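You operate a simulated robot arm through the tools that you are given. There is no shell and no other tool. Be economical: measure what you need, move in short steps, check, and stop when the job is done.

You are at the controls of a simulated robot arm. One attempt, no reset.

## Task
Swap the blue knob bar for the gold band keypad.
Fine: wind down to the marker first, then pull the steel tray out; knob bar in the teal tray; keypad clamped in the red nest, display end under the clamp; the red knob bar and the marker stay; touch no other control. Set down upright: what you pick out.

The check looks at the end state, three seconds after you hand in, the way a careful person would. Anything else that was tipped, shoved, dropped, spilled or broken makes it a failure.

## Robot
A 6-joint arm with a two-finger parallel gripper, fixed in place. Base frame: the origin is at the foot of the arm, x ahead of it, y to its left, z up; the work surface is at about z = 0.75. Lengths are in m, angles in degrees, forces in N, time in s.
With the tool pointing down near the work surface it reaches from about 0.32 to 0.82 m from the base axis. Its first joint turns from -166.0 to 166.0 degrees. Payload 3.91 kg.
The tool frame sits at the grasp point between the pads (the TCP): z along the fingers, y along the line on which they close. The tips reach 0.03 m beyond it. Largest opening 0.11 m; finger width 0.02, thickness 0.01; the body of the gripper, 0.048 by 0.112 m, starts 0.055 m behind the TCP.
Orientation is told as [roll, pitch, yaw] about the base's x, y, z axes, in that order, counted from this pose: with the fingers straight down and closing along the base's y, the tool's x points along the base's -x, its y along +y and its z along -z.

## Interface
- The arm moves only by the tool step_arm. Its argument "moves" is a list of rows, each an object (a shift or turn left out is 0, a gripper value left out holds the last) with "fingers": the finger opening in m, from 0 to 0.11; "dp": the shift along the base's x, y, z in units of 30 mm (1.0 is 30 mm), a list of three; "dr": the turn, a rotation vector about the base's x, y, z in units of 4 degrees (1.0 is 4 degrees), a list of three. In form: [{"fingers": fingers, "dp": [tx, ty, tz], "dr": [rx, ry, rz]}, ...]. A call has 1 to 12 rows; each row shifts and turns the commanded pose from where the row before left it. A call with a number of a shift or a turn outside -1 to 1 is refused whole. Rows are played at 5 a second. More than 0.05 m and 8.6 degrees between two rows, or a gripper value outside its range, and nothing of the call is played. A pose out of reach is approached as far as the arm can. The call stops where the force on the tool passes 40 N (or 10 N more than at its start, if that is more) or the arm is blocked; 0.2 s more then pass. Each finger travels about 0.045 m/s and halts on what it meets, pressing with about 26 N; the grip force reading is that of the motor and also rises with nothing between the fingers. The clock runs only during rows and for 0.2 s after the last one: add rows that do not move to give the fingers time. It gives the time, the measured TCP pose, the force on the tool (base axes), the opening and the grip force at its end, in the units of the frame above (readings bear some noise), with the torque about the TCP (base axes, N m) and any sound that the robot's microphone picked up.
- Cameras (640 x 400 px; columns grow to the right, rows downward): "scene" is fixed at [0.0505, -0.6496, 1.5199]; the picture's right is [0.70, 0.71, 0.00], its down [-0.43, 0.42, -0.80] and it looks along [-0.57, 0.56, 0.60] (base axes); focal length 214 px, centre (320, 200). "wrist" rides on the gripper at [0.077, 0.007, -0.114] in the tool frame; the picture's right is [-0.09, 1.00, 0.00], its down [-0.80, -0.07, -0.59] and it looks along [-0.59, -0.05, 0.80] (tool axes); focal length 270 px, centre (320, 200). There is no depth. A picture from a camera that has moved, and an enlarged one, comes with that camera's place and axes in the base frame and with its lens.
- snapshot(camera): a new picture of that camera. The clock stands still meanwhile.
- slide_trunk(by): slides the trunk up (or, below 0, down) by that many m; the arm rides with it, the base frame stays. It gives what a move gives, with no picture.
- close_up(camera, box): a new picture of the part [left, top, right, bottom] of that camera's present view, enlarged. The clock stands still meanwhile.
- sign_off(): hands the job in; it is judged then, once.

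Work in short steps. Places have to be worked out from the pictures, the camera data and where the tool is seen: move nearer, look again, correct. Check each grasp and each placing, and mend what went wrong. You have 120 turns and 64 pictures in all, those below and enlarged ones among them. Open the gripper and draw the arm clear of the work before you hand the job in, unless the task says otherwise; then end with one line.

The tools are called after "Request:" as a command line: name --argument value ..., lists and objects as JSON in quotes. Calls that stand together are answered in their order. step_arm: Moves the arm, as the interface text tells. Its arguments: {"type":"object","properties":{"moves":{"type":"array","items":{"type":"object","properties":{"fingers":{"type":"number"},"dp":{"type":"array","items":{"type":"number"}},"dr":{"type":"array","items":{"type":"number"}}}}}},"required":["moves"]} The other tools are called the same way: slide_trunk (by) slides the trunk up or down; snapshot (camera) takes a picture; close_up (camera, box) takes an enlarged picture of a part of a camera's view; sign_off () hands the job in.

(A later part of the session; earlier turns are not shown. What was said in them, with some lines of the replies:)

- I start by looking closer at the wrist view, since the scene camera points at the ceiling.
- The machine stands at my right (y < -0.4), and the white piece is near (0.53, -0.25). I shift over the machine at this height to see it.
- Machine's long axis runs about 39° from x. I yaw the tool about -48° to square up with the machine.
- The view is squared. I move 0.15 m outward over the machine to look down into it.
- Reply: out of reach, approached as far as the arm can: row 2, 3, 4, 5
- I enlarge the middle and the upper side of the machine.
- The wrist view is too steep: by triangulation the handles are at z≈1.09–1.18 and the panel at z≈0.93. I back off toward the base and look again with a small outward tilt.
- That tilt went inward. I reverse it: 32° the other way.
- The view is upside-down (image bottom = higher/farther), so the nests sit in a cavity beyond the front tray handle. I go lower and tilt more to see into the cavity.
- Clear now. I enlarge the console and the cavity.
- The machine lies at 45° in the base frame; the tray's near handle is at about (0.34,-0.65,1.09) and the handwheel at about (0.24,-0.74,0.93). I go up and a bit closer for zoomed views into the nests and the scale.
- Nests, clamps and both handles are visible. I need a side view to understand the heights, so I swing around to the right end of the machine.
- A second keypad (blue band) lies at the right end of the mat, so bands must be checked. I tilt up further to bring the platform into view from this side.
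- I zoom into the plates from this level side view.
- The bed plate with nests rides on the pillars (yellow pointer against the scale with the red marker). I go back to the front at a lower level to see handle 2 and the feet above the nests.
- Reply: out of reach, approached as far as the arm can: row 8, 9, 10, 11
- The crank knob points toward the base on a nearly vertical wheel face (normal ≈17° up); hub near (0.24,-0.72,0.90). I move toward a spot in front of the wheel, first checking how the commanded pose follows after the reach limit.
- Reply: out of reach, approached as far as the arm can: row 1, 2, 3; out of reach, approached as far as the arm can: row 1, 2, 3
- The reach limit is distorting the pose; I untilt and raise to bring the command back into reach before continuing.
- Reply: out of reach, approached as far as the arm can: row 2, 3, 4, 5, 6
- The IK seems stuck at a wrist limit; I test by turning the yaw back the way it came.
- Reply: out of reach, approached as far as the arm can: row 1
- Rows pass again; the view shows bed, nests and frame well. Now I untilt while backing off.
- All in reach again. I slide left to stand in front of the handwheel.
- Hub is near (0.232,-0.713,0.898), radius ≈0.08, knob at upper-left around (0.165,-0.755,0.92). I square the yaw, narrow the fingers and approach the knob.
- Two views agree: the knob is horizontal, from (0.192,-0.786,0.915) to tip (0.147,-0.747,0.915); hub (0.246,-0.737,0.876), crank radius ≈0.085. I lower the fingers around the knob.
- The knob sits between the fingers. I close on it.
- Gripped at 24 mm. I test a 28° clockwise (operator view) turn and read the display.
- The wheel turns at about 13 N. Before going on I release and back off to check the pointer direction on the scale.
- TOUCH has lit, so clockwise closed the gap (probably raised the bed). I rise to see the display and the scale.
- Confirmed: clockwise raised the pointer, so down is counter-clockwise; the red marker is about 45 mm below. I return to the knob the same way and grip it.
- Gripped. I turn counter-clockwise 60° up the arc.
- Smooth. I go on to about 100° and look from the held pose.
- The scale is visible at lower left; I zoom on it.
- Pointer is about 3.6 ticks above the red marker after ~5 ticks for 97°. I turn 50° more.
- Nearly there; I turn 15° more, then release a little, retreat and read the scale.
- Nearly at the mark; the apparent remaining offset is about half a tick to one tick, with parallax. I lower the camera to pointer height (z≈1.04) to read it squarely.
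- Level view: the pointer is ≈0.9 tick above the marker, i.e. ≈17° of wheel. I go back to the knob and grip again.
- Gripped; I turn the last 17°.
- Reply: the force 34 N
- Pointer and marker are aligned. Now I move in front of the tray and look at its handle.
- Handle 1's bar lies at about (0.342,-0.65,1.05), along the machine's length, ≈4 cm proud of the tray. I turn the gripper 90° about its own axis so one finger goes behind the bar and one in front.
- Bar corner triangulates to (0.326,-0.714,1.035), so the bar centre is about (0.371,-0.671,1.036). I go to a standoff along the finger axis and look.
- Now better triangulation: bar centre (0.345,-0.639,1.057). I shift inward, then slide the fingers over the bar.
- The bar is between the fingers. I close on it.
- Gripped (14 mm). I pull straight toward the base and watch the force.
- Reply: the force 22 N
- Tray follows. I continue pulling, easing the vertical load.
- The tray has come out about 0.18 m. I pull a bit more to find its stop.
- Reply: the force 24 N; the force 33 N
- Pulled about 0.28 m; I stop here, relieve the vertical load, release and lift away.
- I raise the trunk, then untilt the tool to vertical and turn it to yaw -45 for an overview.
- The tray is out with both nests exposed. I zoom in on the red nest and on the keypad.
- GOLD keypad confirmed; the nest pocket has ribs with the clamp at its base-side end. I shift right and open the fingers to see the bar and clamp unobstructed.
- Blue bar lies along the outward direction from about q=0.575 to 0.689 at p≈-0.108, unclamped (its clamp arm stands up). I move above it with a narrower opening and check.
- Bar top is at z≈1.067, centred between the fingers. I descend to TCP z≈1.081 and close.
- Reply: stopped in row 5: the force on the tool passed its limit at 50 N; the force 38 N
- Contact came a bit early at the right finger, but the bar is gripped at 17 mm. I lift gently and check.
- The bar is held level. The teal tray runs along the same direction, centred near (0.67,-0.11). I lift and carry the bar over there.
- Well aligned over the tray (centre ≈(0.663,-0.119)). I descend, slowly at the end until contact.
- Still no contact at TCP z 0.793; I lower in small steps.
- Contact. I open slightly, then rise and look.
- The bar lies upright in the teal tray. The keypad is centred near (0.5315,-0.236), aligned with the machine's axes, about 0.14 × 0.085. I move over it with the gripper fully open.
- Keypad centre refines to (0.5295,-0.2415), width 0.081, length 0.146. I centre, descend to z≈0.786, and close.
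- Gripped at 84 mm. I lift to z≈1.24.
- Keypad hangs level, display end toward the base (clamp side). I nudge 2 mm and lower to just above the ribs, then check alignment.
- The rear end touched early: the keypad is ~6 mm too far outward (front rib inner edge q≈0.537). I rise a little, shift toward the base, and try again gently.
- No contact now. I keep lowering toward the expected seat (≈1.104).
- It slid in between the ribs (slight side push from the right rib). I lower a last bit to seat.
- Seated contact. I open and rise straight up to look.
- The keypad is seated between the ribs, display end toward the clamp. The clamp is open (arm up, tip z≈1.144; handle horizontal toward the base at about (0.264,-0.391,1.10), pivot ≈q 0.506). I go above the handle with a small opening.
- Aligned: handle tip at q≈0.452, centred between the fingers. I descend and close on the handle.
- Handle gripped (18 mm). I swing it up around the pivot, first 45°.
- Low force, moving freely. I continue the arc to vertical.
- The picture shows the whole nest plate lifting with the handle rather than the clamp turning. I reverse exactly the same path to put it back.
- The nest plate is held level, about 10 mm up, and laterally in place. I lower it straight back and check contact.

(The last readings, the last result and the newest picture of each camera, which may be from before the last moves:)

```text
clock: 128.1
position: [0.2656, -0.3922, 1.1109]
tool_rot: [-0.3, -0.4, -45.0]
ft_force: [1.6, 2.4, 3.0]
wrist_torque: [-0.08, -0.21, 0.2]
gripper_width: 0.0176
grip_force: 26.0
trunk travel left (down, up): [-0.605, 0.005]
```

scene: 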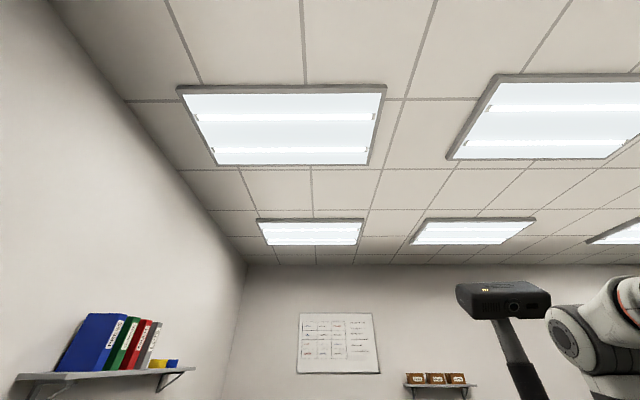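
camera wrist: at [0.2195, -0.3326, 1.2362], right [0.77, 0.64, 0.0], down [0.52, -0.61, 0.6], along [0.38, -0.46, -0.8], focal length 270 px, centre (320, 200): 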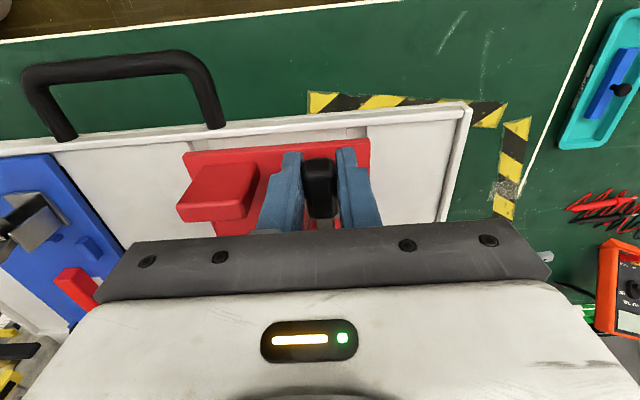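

The plate is down again at its original height. I release, rise, and inspect the nest, keypad and clamp.

Request:
step_arm --moves '[{"fingers": 0.04}, {}, {"dp": [0, 0, 0.6]}, {"dp": [0, 0, 1]}, {"dp": [0, 0, 1]}, {"dp": [0.3, -0.6, 1]}, {"dp": [0.3, -0.6, 1]}, {"dp": [0.2, -0.4, 0.4], "fingers": 0.1}, {}]'

Request:
snapshot --camera "wrist"

```text
clock: 130.1
position: [0.2888, -0.4382, 1.2622]
tool_rot: [-0.3, -0.3, -45.0]
ft_force: [-0.2, -0.2, -0.2]
wrist_torque: [0.01, 0.0, -0.02]
gripper_width: 0.0928
grip_force: 0.1
trunk travel left (down, up): [-0.605, 0.005]
```

```text
7 pictures are left
camera wrist: at [0.2386, -0.3779, 1.376], right [0.77, 0.64, 0.0], down [0.52, -0.61, 0.6], along [0.38, -0.46, -0.8], focal length 270 px, centre (320, 200)
```

wrist: 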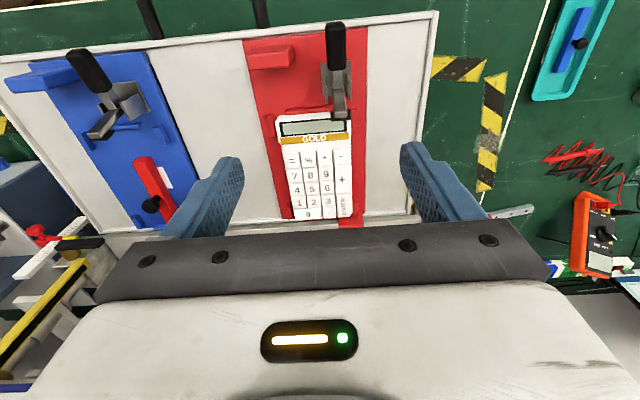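

Nest and keypad are back in place. Pushing the clamp's arm outward-and-down keeps the nest pressed on the tray, so I grip the raised arm near (0.302,-0.428,1.13) instead.

Request:
step_arm --moves '[{"fingers": 0.04, "dp": [0.22, 0.17, -0.4]}, {"dp": [0.22, 0.18, -0.6]}, {"dp": [0, 0, -0.7]}, {"dp": [0, 0, -0.7]}, {"dp": [0, 0, -0.7]}, {"dp": [0, 0, -0.7]}, {}]'

Request:
close_up --camera "wrist" --box '[200, 60, 440, 230]'

```text
clock: 131.7
position: [0.3001, -0.4312, 1.1457]
tool_rot: [-0.3, -0.2, -45.0]
ft_force: [-1.0, -0.5, -0.4]
wrist_torque: [0.0, 0.0, -0.01]
gripper_width: 0.0398
grip_force: 0.1
trunk travel left (down, up): [-0.605, 0.005]
```

```text
2.35 times, centred on (320, 145) of wrist
camera zoom: at [0.2515, -0.3698, 1.2606], right [0.77, 0.64, 0.0], down [0.52, -0.61, 0.6], along [0.38, -0.46, -0.8], focal length 636 px, centre (320, 329)
```

zoom: 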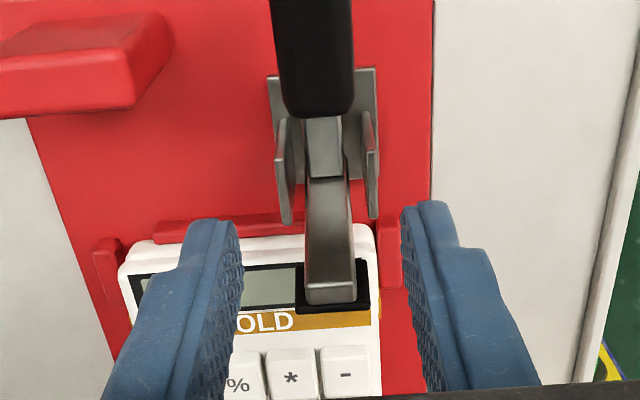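

Arm tip is raised and between the fingers, offset ~2.5 mm right. I centre and close on it.

Request:
step_arm --moves '[{"dp": [0.07, 0.07, 0]}, {"fingers": 0.0}, {}, {}, {}]'

```text
clock: 132.9
position: [0.303, -0.4294, 1.1473]
tool_rot: [-0.3, -0.3, -45.1]
ft_force: [-5.4, -4.1, -0.3]
wrist_torque: [-0.08, 0.04, -0.05]
gripper_width: 0.0175
grip_force: 26.6
trunk travel left (down, up): [-0.605, 0.005]
```

Gripped at the pad. I swing it outward and down about 30° with a slight downward bias.

Request:
step_arm --moves '[{"dp": [0.14, -0.14, -0.08]}, {"dp": [0.14, -0.14, -0.12]}, {"dp": [0.12, -0.12, -0.13]}, {"dp": [0.12, -0.12, -0.15]}, {}]'

Request:
close_up --camera "wrist" --box '[200, 60, 440, 230]'

```text
clock: 134.1
position: [0.3185, -0.4449, 1.134]
tool_rot: [-0.3, -0.5, -45.0]
ft_force: [-6.1, -7.7, 22.9]
wrist_torque: [-0.05, -0.12, -0.13]
gripper_width: 0.0176
grip_force: 25.9
trunk travel left (down, up): [-0.605, 0.005]
```

```text
2.35 times, centred on (320, 145) of wrist
camera zoom: at [0.2692, -0.384, 1.2482], right [0.77, 0.64, 0.0], down [0.51, -0.61, 0.6], along [0.38, -0.46, -0.8], focal length 636 px, centre (320, 329)
```

zoom: 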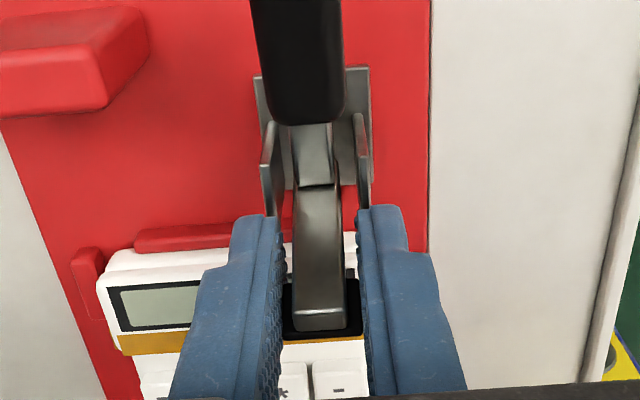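

The arm has come part-way down (23 N reaction, nest still seated). I release, rise above it, close the fingers and press the arm down from above.

Request:
step_arm --moves '[{"fingers": 0.035}, {}, {"dp": [0, 0, 0.6]}, {"dp": [0, 0, 0.8]}, {"fingers": 0.0, "dp": [0, 0, 0.4]}, {}, {}]'

Request:
close_up --camera "wrist" --box '[180, 40, 460, 230]'

```text
clock: 135.7
position: [0.319, -0.4454, 1.1859]
tool_rot: [-0.3, -0.3, -45.0]
ft_force: [-0.7, -0.3, 0.1]
wrist_torque: [0.01, -0.02, 0.02]
gripper_width: 0.0
grip_force: 25.8
trunk travel left (down, up): [-0.605, 0.005]
```

```text
2.11 times, centred on (320, 135) of wrist
camera zoom: at [0.2708, -0.3836, 1.3], right [0.77, 0.64, 0.0], down [0.52, -0.61, 0.6], along [0.38, -0.46, -0.8], focal length 569 px, centre (320, 337)
```

zoom: 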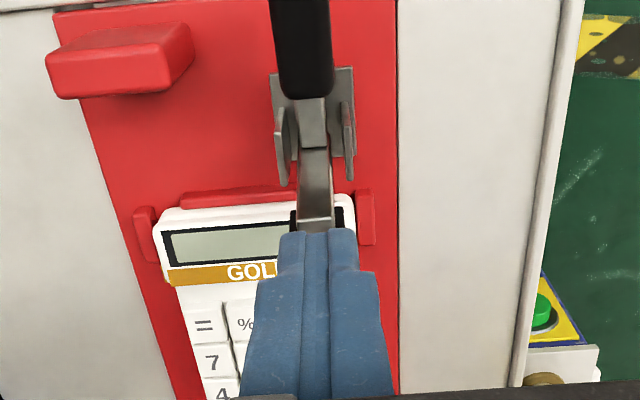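

Closed fingers are over the arm. I press down slowly, watching the force.

Request:
step_arm --moves '[{"dp": [0, 0, -0.4]}, {"dp": [0, 0, -0.3]}, {"dp": [0.04, -0.04, -0.2]}, {"dp": [0.04, -0.04, -0.2]}, {"dp": [0, 0, -0.2]}, {"dp": [0, 0, -0.2]}, {}]'

```text
clock: 136.4
position: [0.3233, -0.4466, 1.1699]
tool_rot: [-0.6, -1.2, -44.9]
ft_force: [2.3, 1.3, 20.1]
wrist_torque: [0.1, -0.01, -0.05]
gripper_width: 0.0
grip_force: 26.3
trunk travel left (down, up): [-0.605, 0.005]
stopped in row 3: the force on the tool passed its limit at 46 N (the readings are from after the stop); the commanded pose is now the measured one
```

The press stopped at 46 N on the arm tip without clear yielding; the lever arm is small there. I press on in very small steps with a slight outward drift and watch whether it gives.

Request:
step_arm --moves '[{"dp": [0, 0, -0.04]}, {"dp": [0.02, -0.02, -0.03]}, {"dp": [0.03, -0.03, -0.03]}, {"dp": [0.03, -0.03, -0.02]}, {"dp": [0.03, -0.03, -0.02]}, {}]'

```text
clock: 137.0
position: [0.3244, -0.4488, 1.1691]
tool_rot: [-0.7, -1.7, -45.0]
ft_force: [2.3, 0.4, 17.3]
wrist_torque: [0.12, -0.07, -0.03]
gripper_width: 0.0
grip_force: 25.6
trunk travel left (down, up): [-0.605, 0.005]
stopped in row 2: the force on the tool passed its limit at 42 N (the readings are from after the stop); the commanded pose is now the measured one
```

Pressing on the arm's end has almost no lever. I rise, shift 1 cm outward so only the pad (farther from the pivot) is pressed, and try again.

Request:
step_arm --moves '[{"dp": [0, 0, 0.5]}, {"dp": [0.22, -0.22, 0]}, {"dp": [0, 0, -0.3]}, {"dp": [0, 0, -0.15]}, {"dp": [0, 0, -0.1]}, {"dp": [0, 0, -0.1]}, {"dp": [0, 0, -0.1]}, {"dp": [0, 0, -0.1]}, {"dp": [0, 0, -0.1]}]'

```text
clock: 138.4
position: [0.3289, -0.4567, 1.17]
tool_rot: [-0.8, -2.3, -45.0]
ft_force: [0.1, 0.2, 15.0]
wrist_torque: [0.11, 0.12, 0.0]
gripper_width: 0.0001
grip_force: 26.2
trunk travel left (down, up): [-0.605, 0.005]
stopped in row 7: the force on the tool passed its limit at 43 N (the readings are from after the stop); the commanded pose is now the measured one
```

Still rigid. I back off, correct the small tool tilt and take an overview to see what has moved and the clamp's present angle.

Request:
step_arm --moves '[{"dp": [0, 0, 0.5], "dr": [0.2, 0.57, 0]}, {"dp": [0, 0, 1]}, {"dp": [-0.6, 0.6, 0.8]}, {"dp": [-0.8, 0.8, 0.8]}, {"dp": [-0.8, 0.8, 0.5], "fingers": 0.11}, {"dp": [-0.8, 0.8, 0]}, {}, {}, {}]'

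Request:
close_up --camera "wrist" --box '[160, 60, 480, 260]'

```text
clock: 140.4
position: [0.2388, -0.3692, 1.274]
tool_rot: [-1.8, 0.4, -45.1]
ft_force: [-0.3, 0.9, 0.3]
wrist_torque: [0.01, -0.01, -0.01]
gripper_width: 0.1042
grip_force: 0.1
trunk travel left (down, up): [-0.605, 0.005]
```

```text
2.00 times, centred on (320, 160) of wrist
camera zoom: at [0.1934, -0.3062, 1.3888], right [0.77, 0.64, -0.03], down [0.53, -0.61, 0.59], along [0.36, -0.47, -0.8], focal length 541 px, centre (320, 280)
```

zoom: 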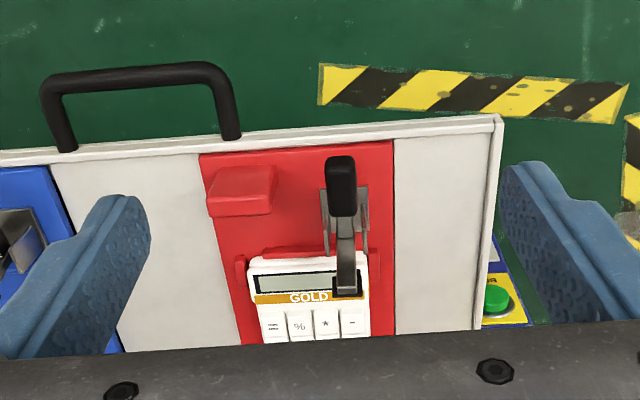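

The nest is flush in the tray (tray only slid in ~2 cm); the clamp arm is still up — with a fixed tool my pads resisted the handle's rotation. I'll grip the handle with the tool tilted and turn the tool with it, so the grip applies a couple. First tilt 45° and lower the trunk.

Request:
step_arm --moves '[{"fingers": 0.04, "dr": [-0.3, -0.8, 0]}, {"dr": [-0.707, -0.707, 0]}, {"dr": [-0.707, -0.707, 0]}, {"dr": [-0.707, -0.707, 0]}, {"dr": [-0.707, -0.707, 0]}, {"dr": [-0.707, -0.707, 0]}, {"dr": [-0.707, -0.707, 0]}, {"dr": [-0.707, -0.707, 0]}, {"dr": [-0.707, -0.707, 0]}, {"dr": [-0.707, -0.707, 0]}, {"dr": [-0.707, -0.707, 0]}]'

Request:
slide_trunk --by -0.12

```text
clock: 142.8
position: [0.2394, -0.3662, 1.2738]
tool_rot: [-0.4, -42.9, -45.0]
ft_force: [-0.6, 0.9, -0.6]
wrist_torque: [-0.02, -0.02, 0.0]
gripper_width: 0.0402
grip_force: 0.0
trunk travel left (down, up): [-0.605, 0.005]
```

```text
clock: 144.3
position: [0.2389, -0.3666, 1.1545]
tool_rot: [-0.4, -42.9, -45.0]
ft_force: [-0.3, -0.5, -0.2]
wrist_torque: [-0.03, -0.03, -0.01]
gripper_width: 0.0402
grip_force: 0.1
trunk travel left (down, up): [-0.485, 0.125]
```

Now I slide in along the finger axis onto the handle and close.

Request:
step_arm --moves '[{"dp": [0.41, -0.37, -0.48]}, {"dp": [0.41, -0.39, -0.47]}, {"dp": [0.4, -0.39, -0.47]}, {}, {"fingers": 0.0}, {}, {}, {}]'

Request:
close_up --camera "wrist" --box '[200, 80, 440, 250]'

```text
clock: 146.1
position: [0.2758, -0.4029, 1.1148]
tool_rot: [-0.3, -42.9, -45.2]
ft_force: [-9.8, -11.4, -0.1]
wrist_torque: [0.05, 0.08, 0.19]
gripper_width: 0.0177
grip_force: 26.4
trunk travel left (down, up): [-0.485, 0.125]
```

```text
2.35 times, centred on (320, 165) of wrist
camera zoom: at [0.1865, -0.3008, 1.1443], right [0.75, 0.65, 0.06], down [0.08, -0.18, 0.98], along [0.65, -0.74, -0.19], focal length 636 px, centre (320, 282)
```

zoom: 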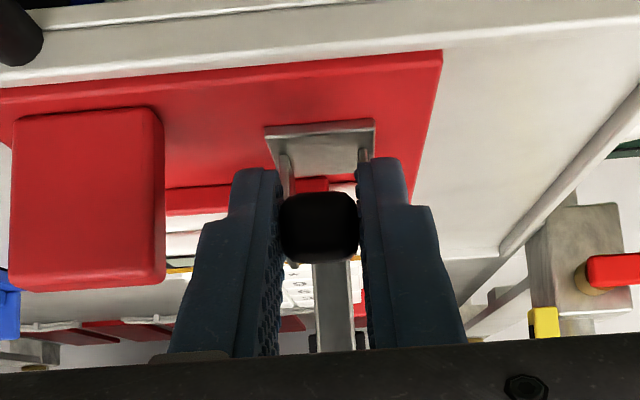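

End-on view: handle gripped, arm vertical above. I rotate the tool with the handle about the pivot (12°) with a small downward bias to hold the nest down.

Request:
step_arm --moves '[{"dp": [0, 0, -0.05]}, {"dp": [0.039, -0.039, 0.1], "dr": [0.707, 0.707, 0]}, {"dp": [0.039, -0.039, 0.1], "dr": [0.707, 0.707, 0]}, {"dp": [0.039, -0.039, 0.1], "dr": [0.707, 0.707, 0]}, {}]'

```text
clock: 147.3
position: [0.2785, -0.4058, 1.1201]
tool_rot: [-0.3, -30.9, -45.1]
ft_force: [-8.3, -10.8, 12.3]
wrist_torque: [-0.5, -0.6, 0.17]
gripper_width: 0.0177
grip_force: 26.1
trunk travel left (down, up): [-0.485, 0.125]
```

Resisting couple ≈0.8 N·m, nest pressed down with 12 N. I continue the arc.

Request:
step_arm --moves '[{"dp": [0.05, -0.05, 0.1], "dr": [0.707, 0.707, 0]}, {"dp": [0.053, -0.053, 0.1], "dr": [0.707, 0.707, 0]}, {"dp": [0.055, -0.055, 0.09], "dr": [0.707, 0.707, 0]}, {}]'

```text
clock: 148.3
position: [0.2836, -0.4102, 1.1293]
tool_rot: [-0.2, -19.0, -45.2]
ft_force: [-6.8, -8.6, 14.9]
wrist_torque: [-0.45, -0.57, 0.1]
gripper_width: 0.0179
grip_force: 25.9
trunk travel left (down, up): [-0.485, 0.125]
```

Still pressing down while rising, so the handle is turning. I continue another 20°.

Request:
step_arm --moves '[{"dp": [0.062, -0.062, 0.08], "dr": [0.707, 0.707, 0]}, {"dp": [0.065, -0.065, 0.075], "dr": [0.707, 0.707, 0]}, {"dp": [0.067, -0.067, 0.07], "dr": [0.707, 0.707, 0]}, {"dp": [0.07, -0.07, 0.06], "dr": [0.707, 0.707, 0]}, {"dp": [0.072, -0.072, 0.05], "dr": [0.707, 0.707, 0]}, {}]'

```text
clock: 149.7
position: [0.2931, -0.4186, 1.1402]
tool_rot: [-0.3, 1.1, -45.0]
ft_force: [-10.5, -12.4, 14.4]
wrist_torque: [-0.45, -0.4, 0.17]
gripper_width: 0.018
grip_force: 25.9
trunk travel left (down, up): [-0.485, 0.125]
```

About 44° done. I keep turning another 20° past vertical tool.

Request:
step_arm --moves '[{"dp": [0.085, -0.085, 0.045], "dr": [0.707, 0.707, 0]}, {"dp": [0.085, -0.085, 0.04], "dr": [0.707, 0.707, 0]}, {"dp": [0.085, -0.085, 0.03], "dr": [0.707, 0.707, 0]}, {"dp": [0.082, -0.082, 0.015], "dr": [0.707, 0.707, 0]}, {"dp": [0.082, -0.082, 0.01], "dr": [0.707, 0.707, 0]}, {}]'

```text
clock: 151.1
position: [0.3055, -0.4336, 1.1445]
tool_rot: [-0.3, 21.0, -45.0]
ft_force: [-6.2, -8.1, 16.2]
wrist_torque: [-0.24, -0.39, 0.05]
gripper_width: 0.0177
grip_force: 25.9
trunk travel left (down, up): [-0.485, 0.125]
```

Request:
step_arm --moves '[{"dp": [0.08, -0.08, 0.0], "dr": [0.707, 0.707, 0]}, {"dp": [0.08, -0.08, -0.005], "dr": [0.707, 0.707, 0]}, {"dp": [0.078, -0.078, -0.01], "dr": [0.707, 0.707, 0]}, {"dp": [0.075, -0.075, -0.02], "dr": [0.707, 0.707, 0]}, {}]'

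```text
clock: 152.3
position: [0.3158, -0.4414, 1.1414]
tool_rot: [-0.4, 37.1, -45.0]
ft_force: [-6.1, -7.4, 19.1]
wrist_torque: [-0.13, -0.29, -0.02]
gripper_width: 0.018
grip_force: 26.3
trunk travel left (down, up): [-0.485, 0.125]
```

Torque is falling, as expected of a toggle. I turn the last ~12° and watch for the pad meeting the keypad.

Request:
step_arm --moves '[{"dp": [0.07, -0.07, -0.03], "dr": [0.707, 0.707, 0]}, {"dp": [0.07, -0.07, -0.035], "dr": [0.707, 0.707, 0]}, {"dp": [0.068, -0.068, -0.04], "dr": [0.707, 0.707, 0]}, {}]'

```text
clock: 153.0
position: [0.3044, -0.4313, 1.1204]
tool_rot: [-0.7, 46.0, -45.3]
ft_force: [-5.5, -8.6, 14.5]
wrist_torque: [-0.12, -0.33, -0.11]
gripper_width: 0.0176
grip_force: 26.0
out of reach, approached as far as the arm can: row 2, 3
trunk travel left (down, up): [-0.485, 0.125]
stopped in row 3: the force on the tool passed its limit at 55 N (the readings are from after the stop); the commanded pose is now the measured one
```

The wrist reached its limit (command reset). I release the handle and lift straight up, then untilt to look.

Request:
step_arm --moves '[{"fingers": 0.045}, {}, {"dp": [0, 0, 0.5]}, {"dp": [0, 0, 0.9]}, {"dp": [0, 0, 0.9]}, {"dp": [0, 0, 0.9]}, {"dp": [0, 0, 0.6]}]'

Request:
step_arm --moves '[{"dr": [-0.707, -0.707, 0], "dp": [-0.3, 0.3, 0.3]}, {"dr": [-0.707, -0.707, 0], "dp": [-0.3, 0.3, 0.3]}, {"dr": [-0.707, -0.707, 0], "dp": [-0.3, 0.3, 0.3]}, {"dr": [-0.707, -0.707, 0], "dp": [-0.3, 0.3, 0.2]}, {"dr": [-0.707, -0.707, 0], "dp": [-0.2, 0.2, 0]}, {"dr": [-0.707, -0.707, 0], "dp": [-0.2, 0.2, 0]}, {"dr": [-0.707, -0.707, 0]}, {"dr": [-0.707, -0.707, 0]}, {"dr": [-0.707, -0.707, 0]}, {"dr": [-0.707, -0.707, 0]}, {"dr": [-0.6, -0.6, 0]}]'

```text
clock: 154.6
position: [0.2678, -0.3911, 1.1625]
tool_rot: [-0.7, 45.9, -45.2]
ft_force: [-0.1, 0.8, -1.1]
wrist_torque: [0.02, 0.0, 0.0]
gripper_width: 0.0452
grip_force: 0.0
out of reach, approached as far as the arm can: row 3, 4, 5, 6, 7
trunk travel left (down, up): [-0.485, 0.125]
```

```text
clock: 157.0
position: [0.222, -0.3422, 1.1953]
tool_rot: [-0.5, 2.5, -45.1]
ft_force: [-1.1, 0.0, 1.0]
wrist_torque: [-0.01, 0.0, 0.01]
gripper_width: 0.0449
grip_force: 0.0
trunk travel left (down, up): [-0.485, 0.125]
```

Clear without forces. I raise the trunk, move over and take a picture of the clamp.

Request:
slide_trunk --by 0.12

Request:
step_arm --moves '[{"fingers": 0.11, "dp": [0.7, -0.7, 0]}, {"dp": [0.7, -0.7, 0]}, {"dp": [0.5, -0.5, 0]}, {}]'

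Request:
snapshot --camera "wrist"

```text
clock: 158.5
position: [0.2214, -0.3419, 1.3144]
tool_rot: [-0.5, 2.7, -45.2]
ft_force: [0.1, -0.9, 0.1]
wrist_torque: [-0.01, 0.0, -0.05]
gripper_width: 0.0452
grip_force: 0.1
trunk travel left (down, up): [-0.605, 0.005]
```

```text
clock: 159.5
position: [0.2785, -0.3965, 1.3151]
tool_rot: [-0.4, 2.7, -45.1]
ft_force: [-0.6, 0.0, 0.7]
wrist_torque: [0.03, 0.03, 0.0]
gripper_width: 0.1098
grip_force: 0.1
trunk travel left (down, up): [-0.605, 0.005]
```

```text
1 pictures are left
camera wrist: at [0.233, -0.3398, 1.4334], right [0.77, 0.64, -0.01], down [0.54, -0.63, 0.56], along [0.35, -0.43, -0.83], focal length 270 px, centre (320, 200)
```

wrist: 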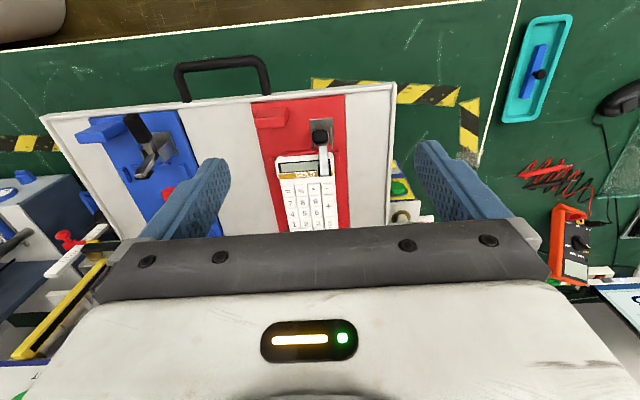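

The clamp has swung most of the way: handle near 70°, arm tip about (0.341,-0.464,1.117), still slightly above the keypad. I close the fingers and press the arm's end down from above, where the lever is now long and the nest is pushed onto the tray.

Request:
step_arm --moves '[{"fingers": 0.0, "dp": [0.5, -0.55, 0], "dr": [-0.47, -0.47, 0]}, {"dp": [0.5, -0.55, 0]}, {"dp": [0.52, -0.55, 0]}, {"dp": [0.51, -0.55, 0]}, {"dp": [0, 0, -0.9]}, {"dp": [0, 0, -0.9]}, {"dp": [0, 0, -0.9]}, {"dp": [0, 0, -0.9]}, {"dp": [0, 0, -0.8]}, {}]'

```text
clock: 161.7
position: [0.3391, -0.465, 1.1807]
tool_rot: [-0.5, 0.0, -45.3]
ft_force: [-1.1, 0.1, 0.8]
wrist_torque: [0.01, -0.02, 0.02]
gripper_width: 0.0
grip_force: 25.9
trunk travel left (down, up): [-0.605, 0.005]
```

Request:
step_arm --moves '[{"dp": [0, 0, -0.3]}, {"dp": [0, 0, -0.2]}, {"dp": [0, 0, -0.15]}, {"dp": [0, 0, -0.1]}, {"dp": [0, 0, -0.1]}, {"dp": [0, 0, -0.1]}, {"dp": [0, 0, -0.1]}, {"dp": [0, 0, -0.1]}, {}]'

```text
clock: 163.7
position: [0.3398, -0.4644, 1.1473]
tool_rot: [-0.4, 0.1, -45.1]
ft_force: [-0.8, 0.7, -0.2]
wrist_torque: [0.06, 0.01, 0.03]
gripper_width: 0.0
grip_force: 26.1
trunk travel left (down, up): [-0.605, 0.005]
```

No contact yet at tip height 1.117, so the arm is lower than that; I continue gently.

Request:
step_arm --moves '[{"dp": [0, 0, -0.1]}, {"dp": [0, 0, -0.1]}, {"dp": [0, 0, -0.1]}, {"dp": [0, 0, -0.1]}, {}]'

```text
clock: 164.9
position: [0.3386, -0.464, 1.1365]
tool_rot: [-0.6, 0.0, -45.2]
ft_force: [-0.2, 0.2, -0.6]
wrist_torque: [-0.01, 0.0, -0.04]
gripper_width: 0.0002
grip_force: 25.6
trunk travel left (down, up): [-0.605, 0.005]
```

Request:
step_arm --moves '[{"dp": [0, 0, -0.08]}, {"dp": [0, 0, -0.08]}, {"dp": [0, 0, -0.08]}, {"dp": [0, 0, -0.08]}, {}]'

```text
clock: 166.1
position: [0.3385, -0.4626, 1.1304]
tool_rot: [-0.6, -0.3, -45.1]
ft_force: [4.4, 2.4, 27.8]
wrist_torque: [0.22, 0.01, 0.0]
gripper_width: 0.0002
grip_force: 26.0
trunk travel left (down, up): [-0.605, 0.005]
```

Contact at tip height ≈1.101 – just above the keypad's top – firm at 28 N, so the arm is down on the keypad. I press slightly more to seat it, then see if it gives.

Request:
step_arm --moves '[{"dp": [0, 0, -0.04]}, {"dp": [0, 0, -0.03]}, {}]'

```text
clock: 166.6
position: [0.3423, -0.4641, 1.1297]
tool_rot: [-0.5, -0.6, -45.1]
ft_force: [2.2, 1.5, 17.6]
wrist_torque: [0.16, 0.02, -0.12]
gripper_width: 0.0002
grip_force: 26.4
trunk travel left (down, up): [-0.605, 0.005]
stopped in row 2: the force on the tool passed its limit at 42 N (the readings are from after the stop); the commanded pose is now the measured one
```

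It is firm at over 40 N. I lift away and use my last picture to verify the clamp and the rest.

Request:
step_arm --moves '[{"dp": [0, 0, 0.5]}, {"dp": [0, 0, 1]}, {"dp": [0, 0, 1]}, {"dp": [-0.6, 0.6, 1]}, {"dp": [-0.7, 0.7, 1]}, {"dp": [-0.7, 0.7, 0.9]}, {"dp": [-0.7, 0.7, 0.3]}, {"dp": [-0.6, 0.6, 0], "fingers": 0.11}, {}, {}]'

Request:
close_up --camera "wrist" --box '[230, 60, 430, 220]'

```text
clock: 168.8
position: [0.2397, -0.3688, 1.2993]
tool_rot: [-0.6, -0.3, -45.1]
ft_force: [0.7, -0.2, 0.4]
wrist_torque: [-0.01, -0.01, -0.02]
gripper_width: 0.0686
grip_force: 0.0
trunk travel left (down, up): [-0.605, 0.005]
```

```text
2.50 times, centred on (330, 140) of wrist
camera zoom: at [0.1915, -0.3065, 1.4134], right [0.77, 0.64, -0.01], down [0.52, -0.61, 0.6], along [0.38, -0.46, -0.8], focal length 676 px, centre (295, 350)
```

zoom: 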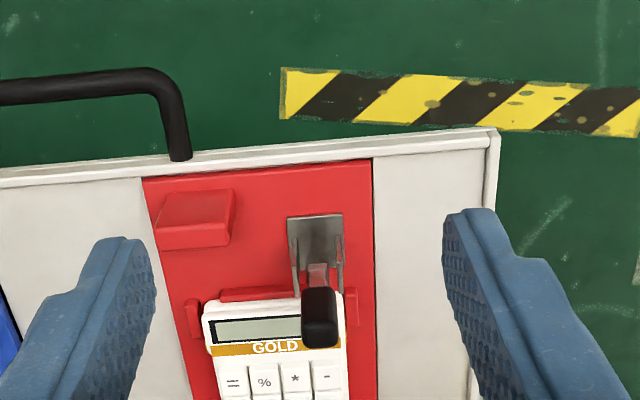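

The clamp handle is now upright (just past vertical) with the arm down on the display end. Everything else is in place, so I draw the arm clear.

Request:
step_arm --moves '[{"dp": [0, 0.8, 0.3]}, {"dp": [0, 0.8, 0.3]}, {"dp": [0.3, 0.8, 0]}, {"dp": [0.3, 0.8, 0]}, {}]'

Request:
sign_off

```text
clock: 170.0
position: [0.26, -0.27, 1.317]
tool_rot: [-0.5, -0.2, -45.1]
ft_force: [-0.3, 0.1, 0.5]
wrist_torque: [-0.01, 0.0, 0.0]
gripper_width: 0.1099
grip_force: 0.1
trunk travel left (down, up): [-0.605, 0.005]
```

```text
The job is handed in.
```

I wound the bed down to the marker, pulled the steel tray out, laid the blue knob bar upright in the teal tray, and clamped the gold keypad in the red nest with its display end under the clamp; along the way I lifted the red nest once and set it back, the tray slid back in about 2 cm, and the TOUCH lamp lit briefly on a short wrong-way turn of the wheel.
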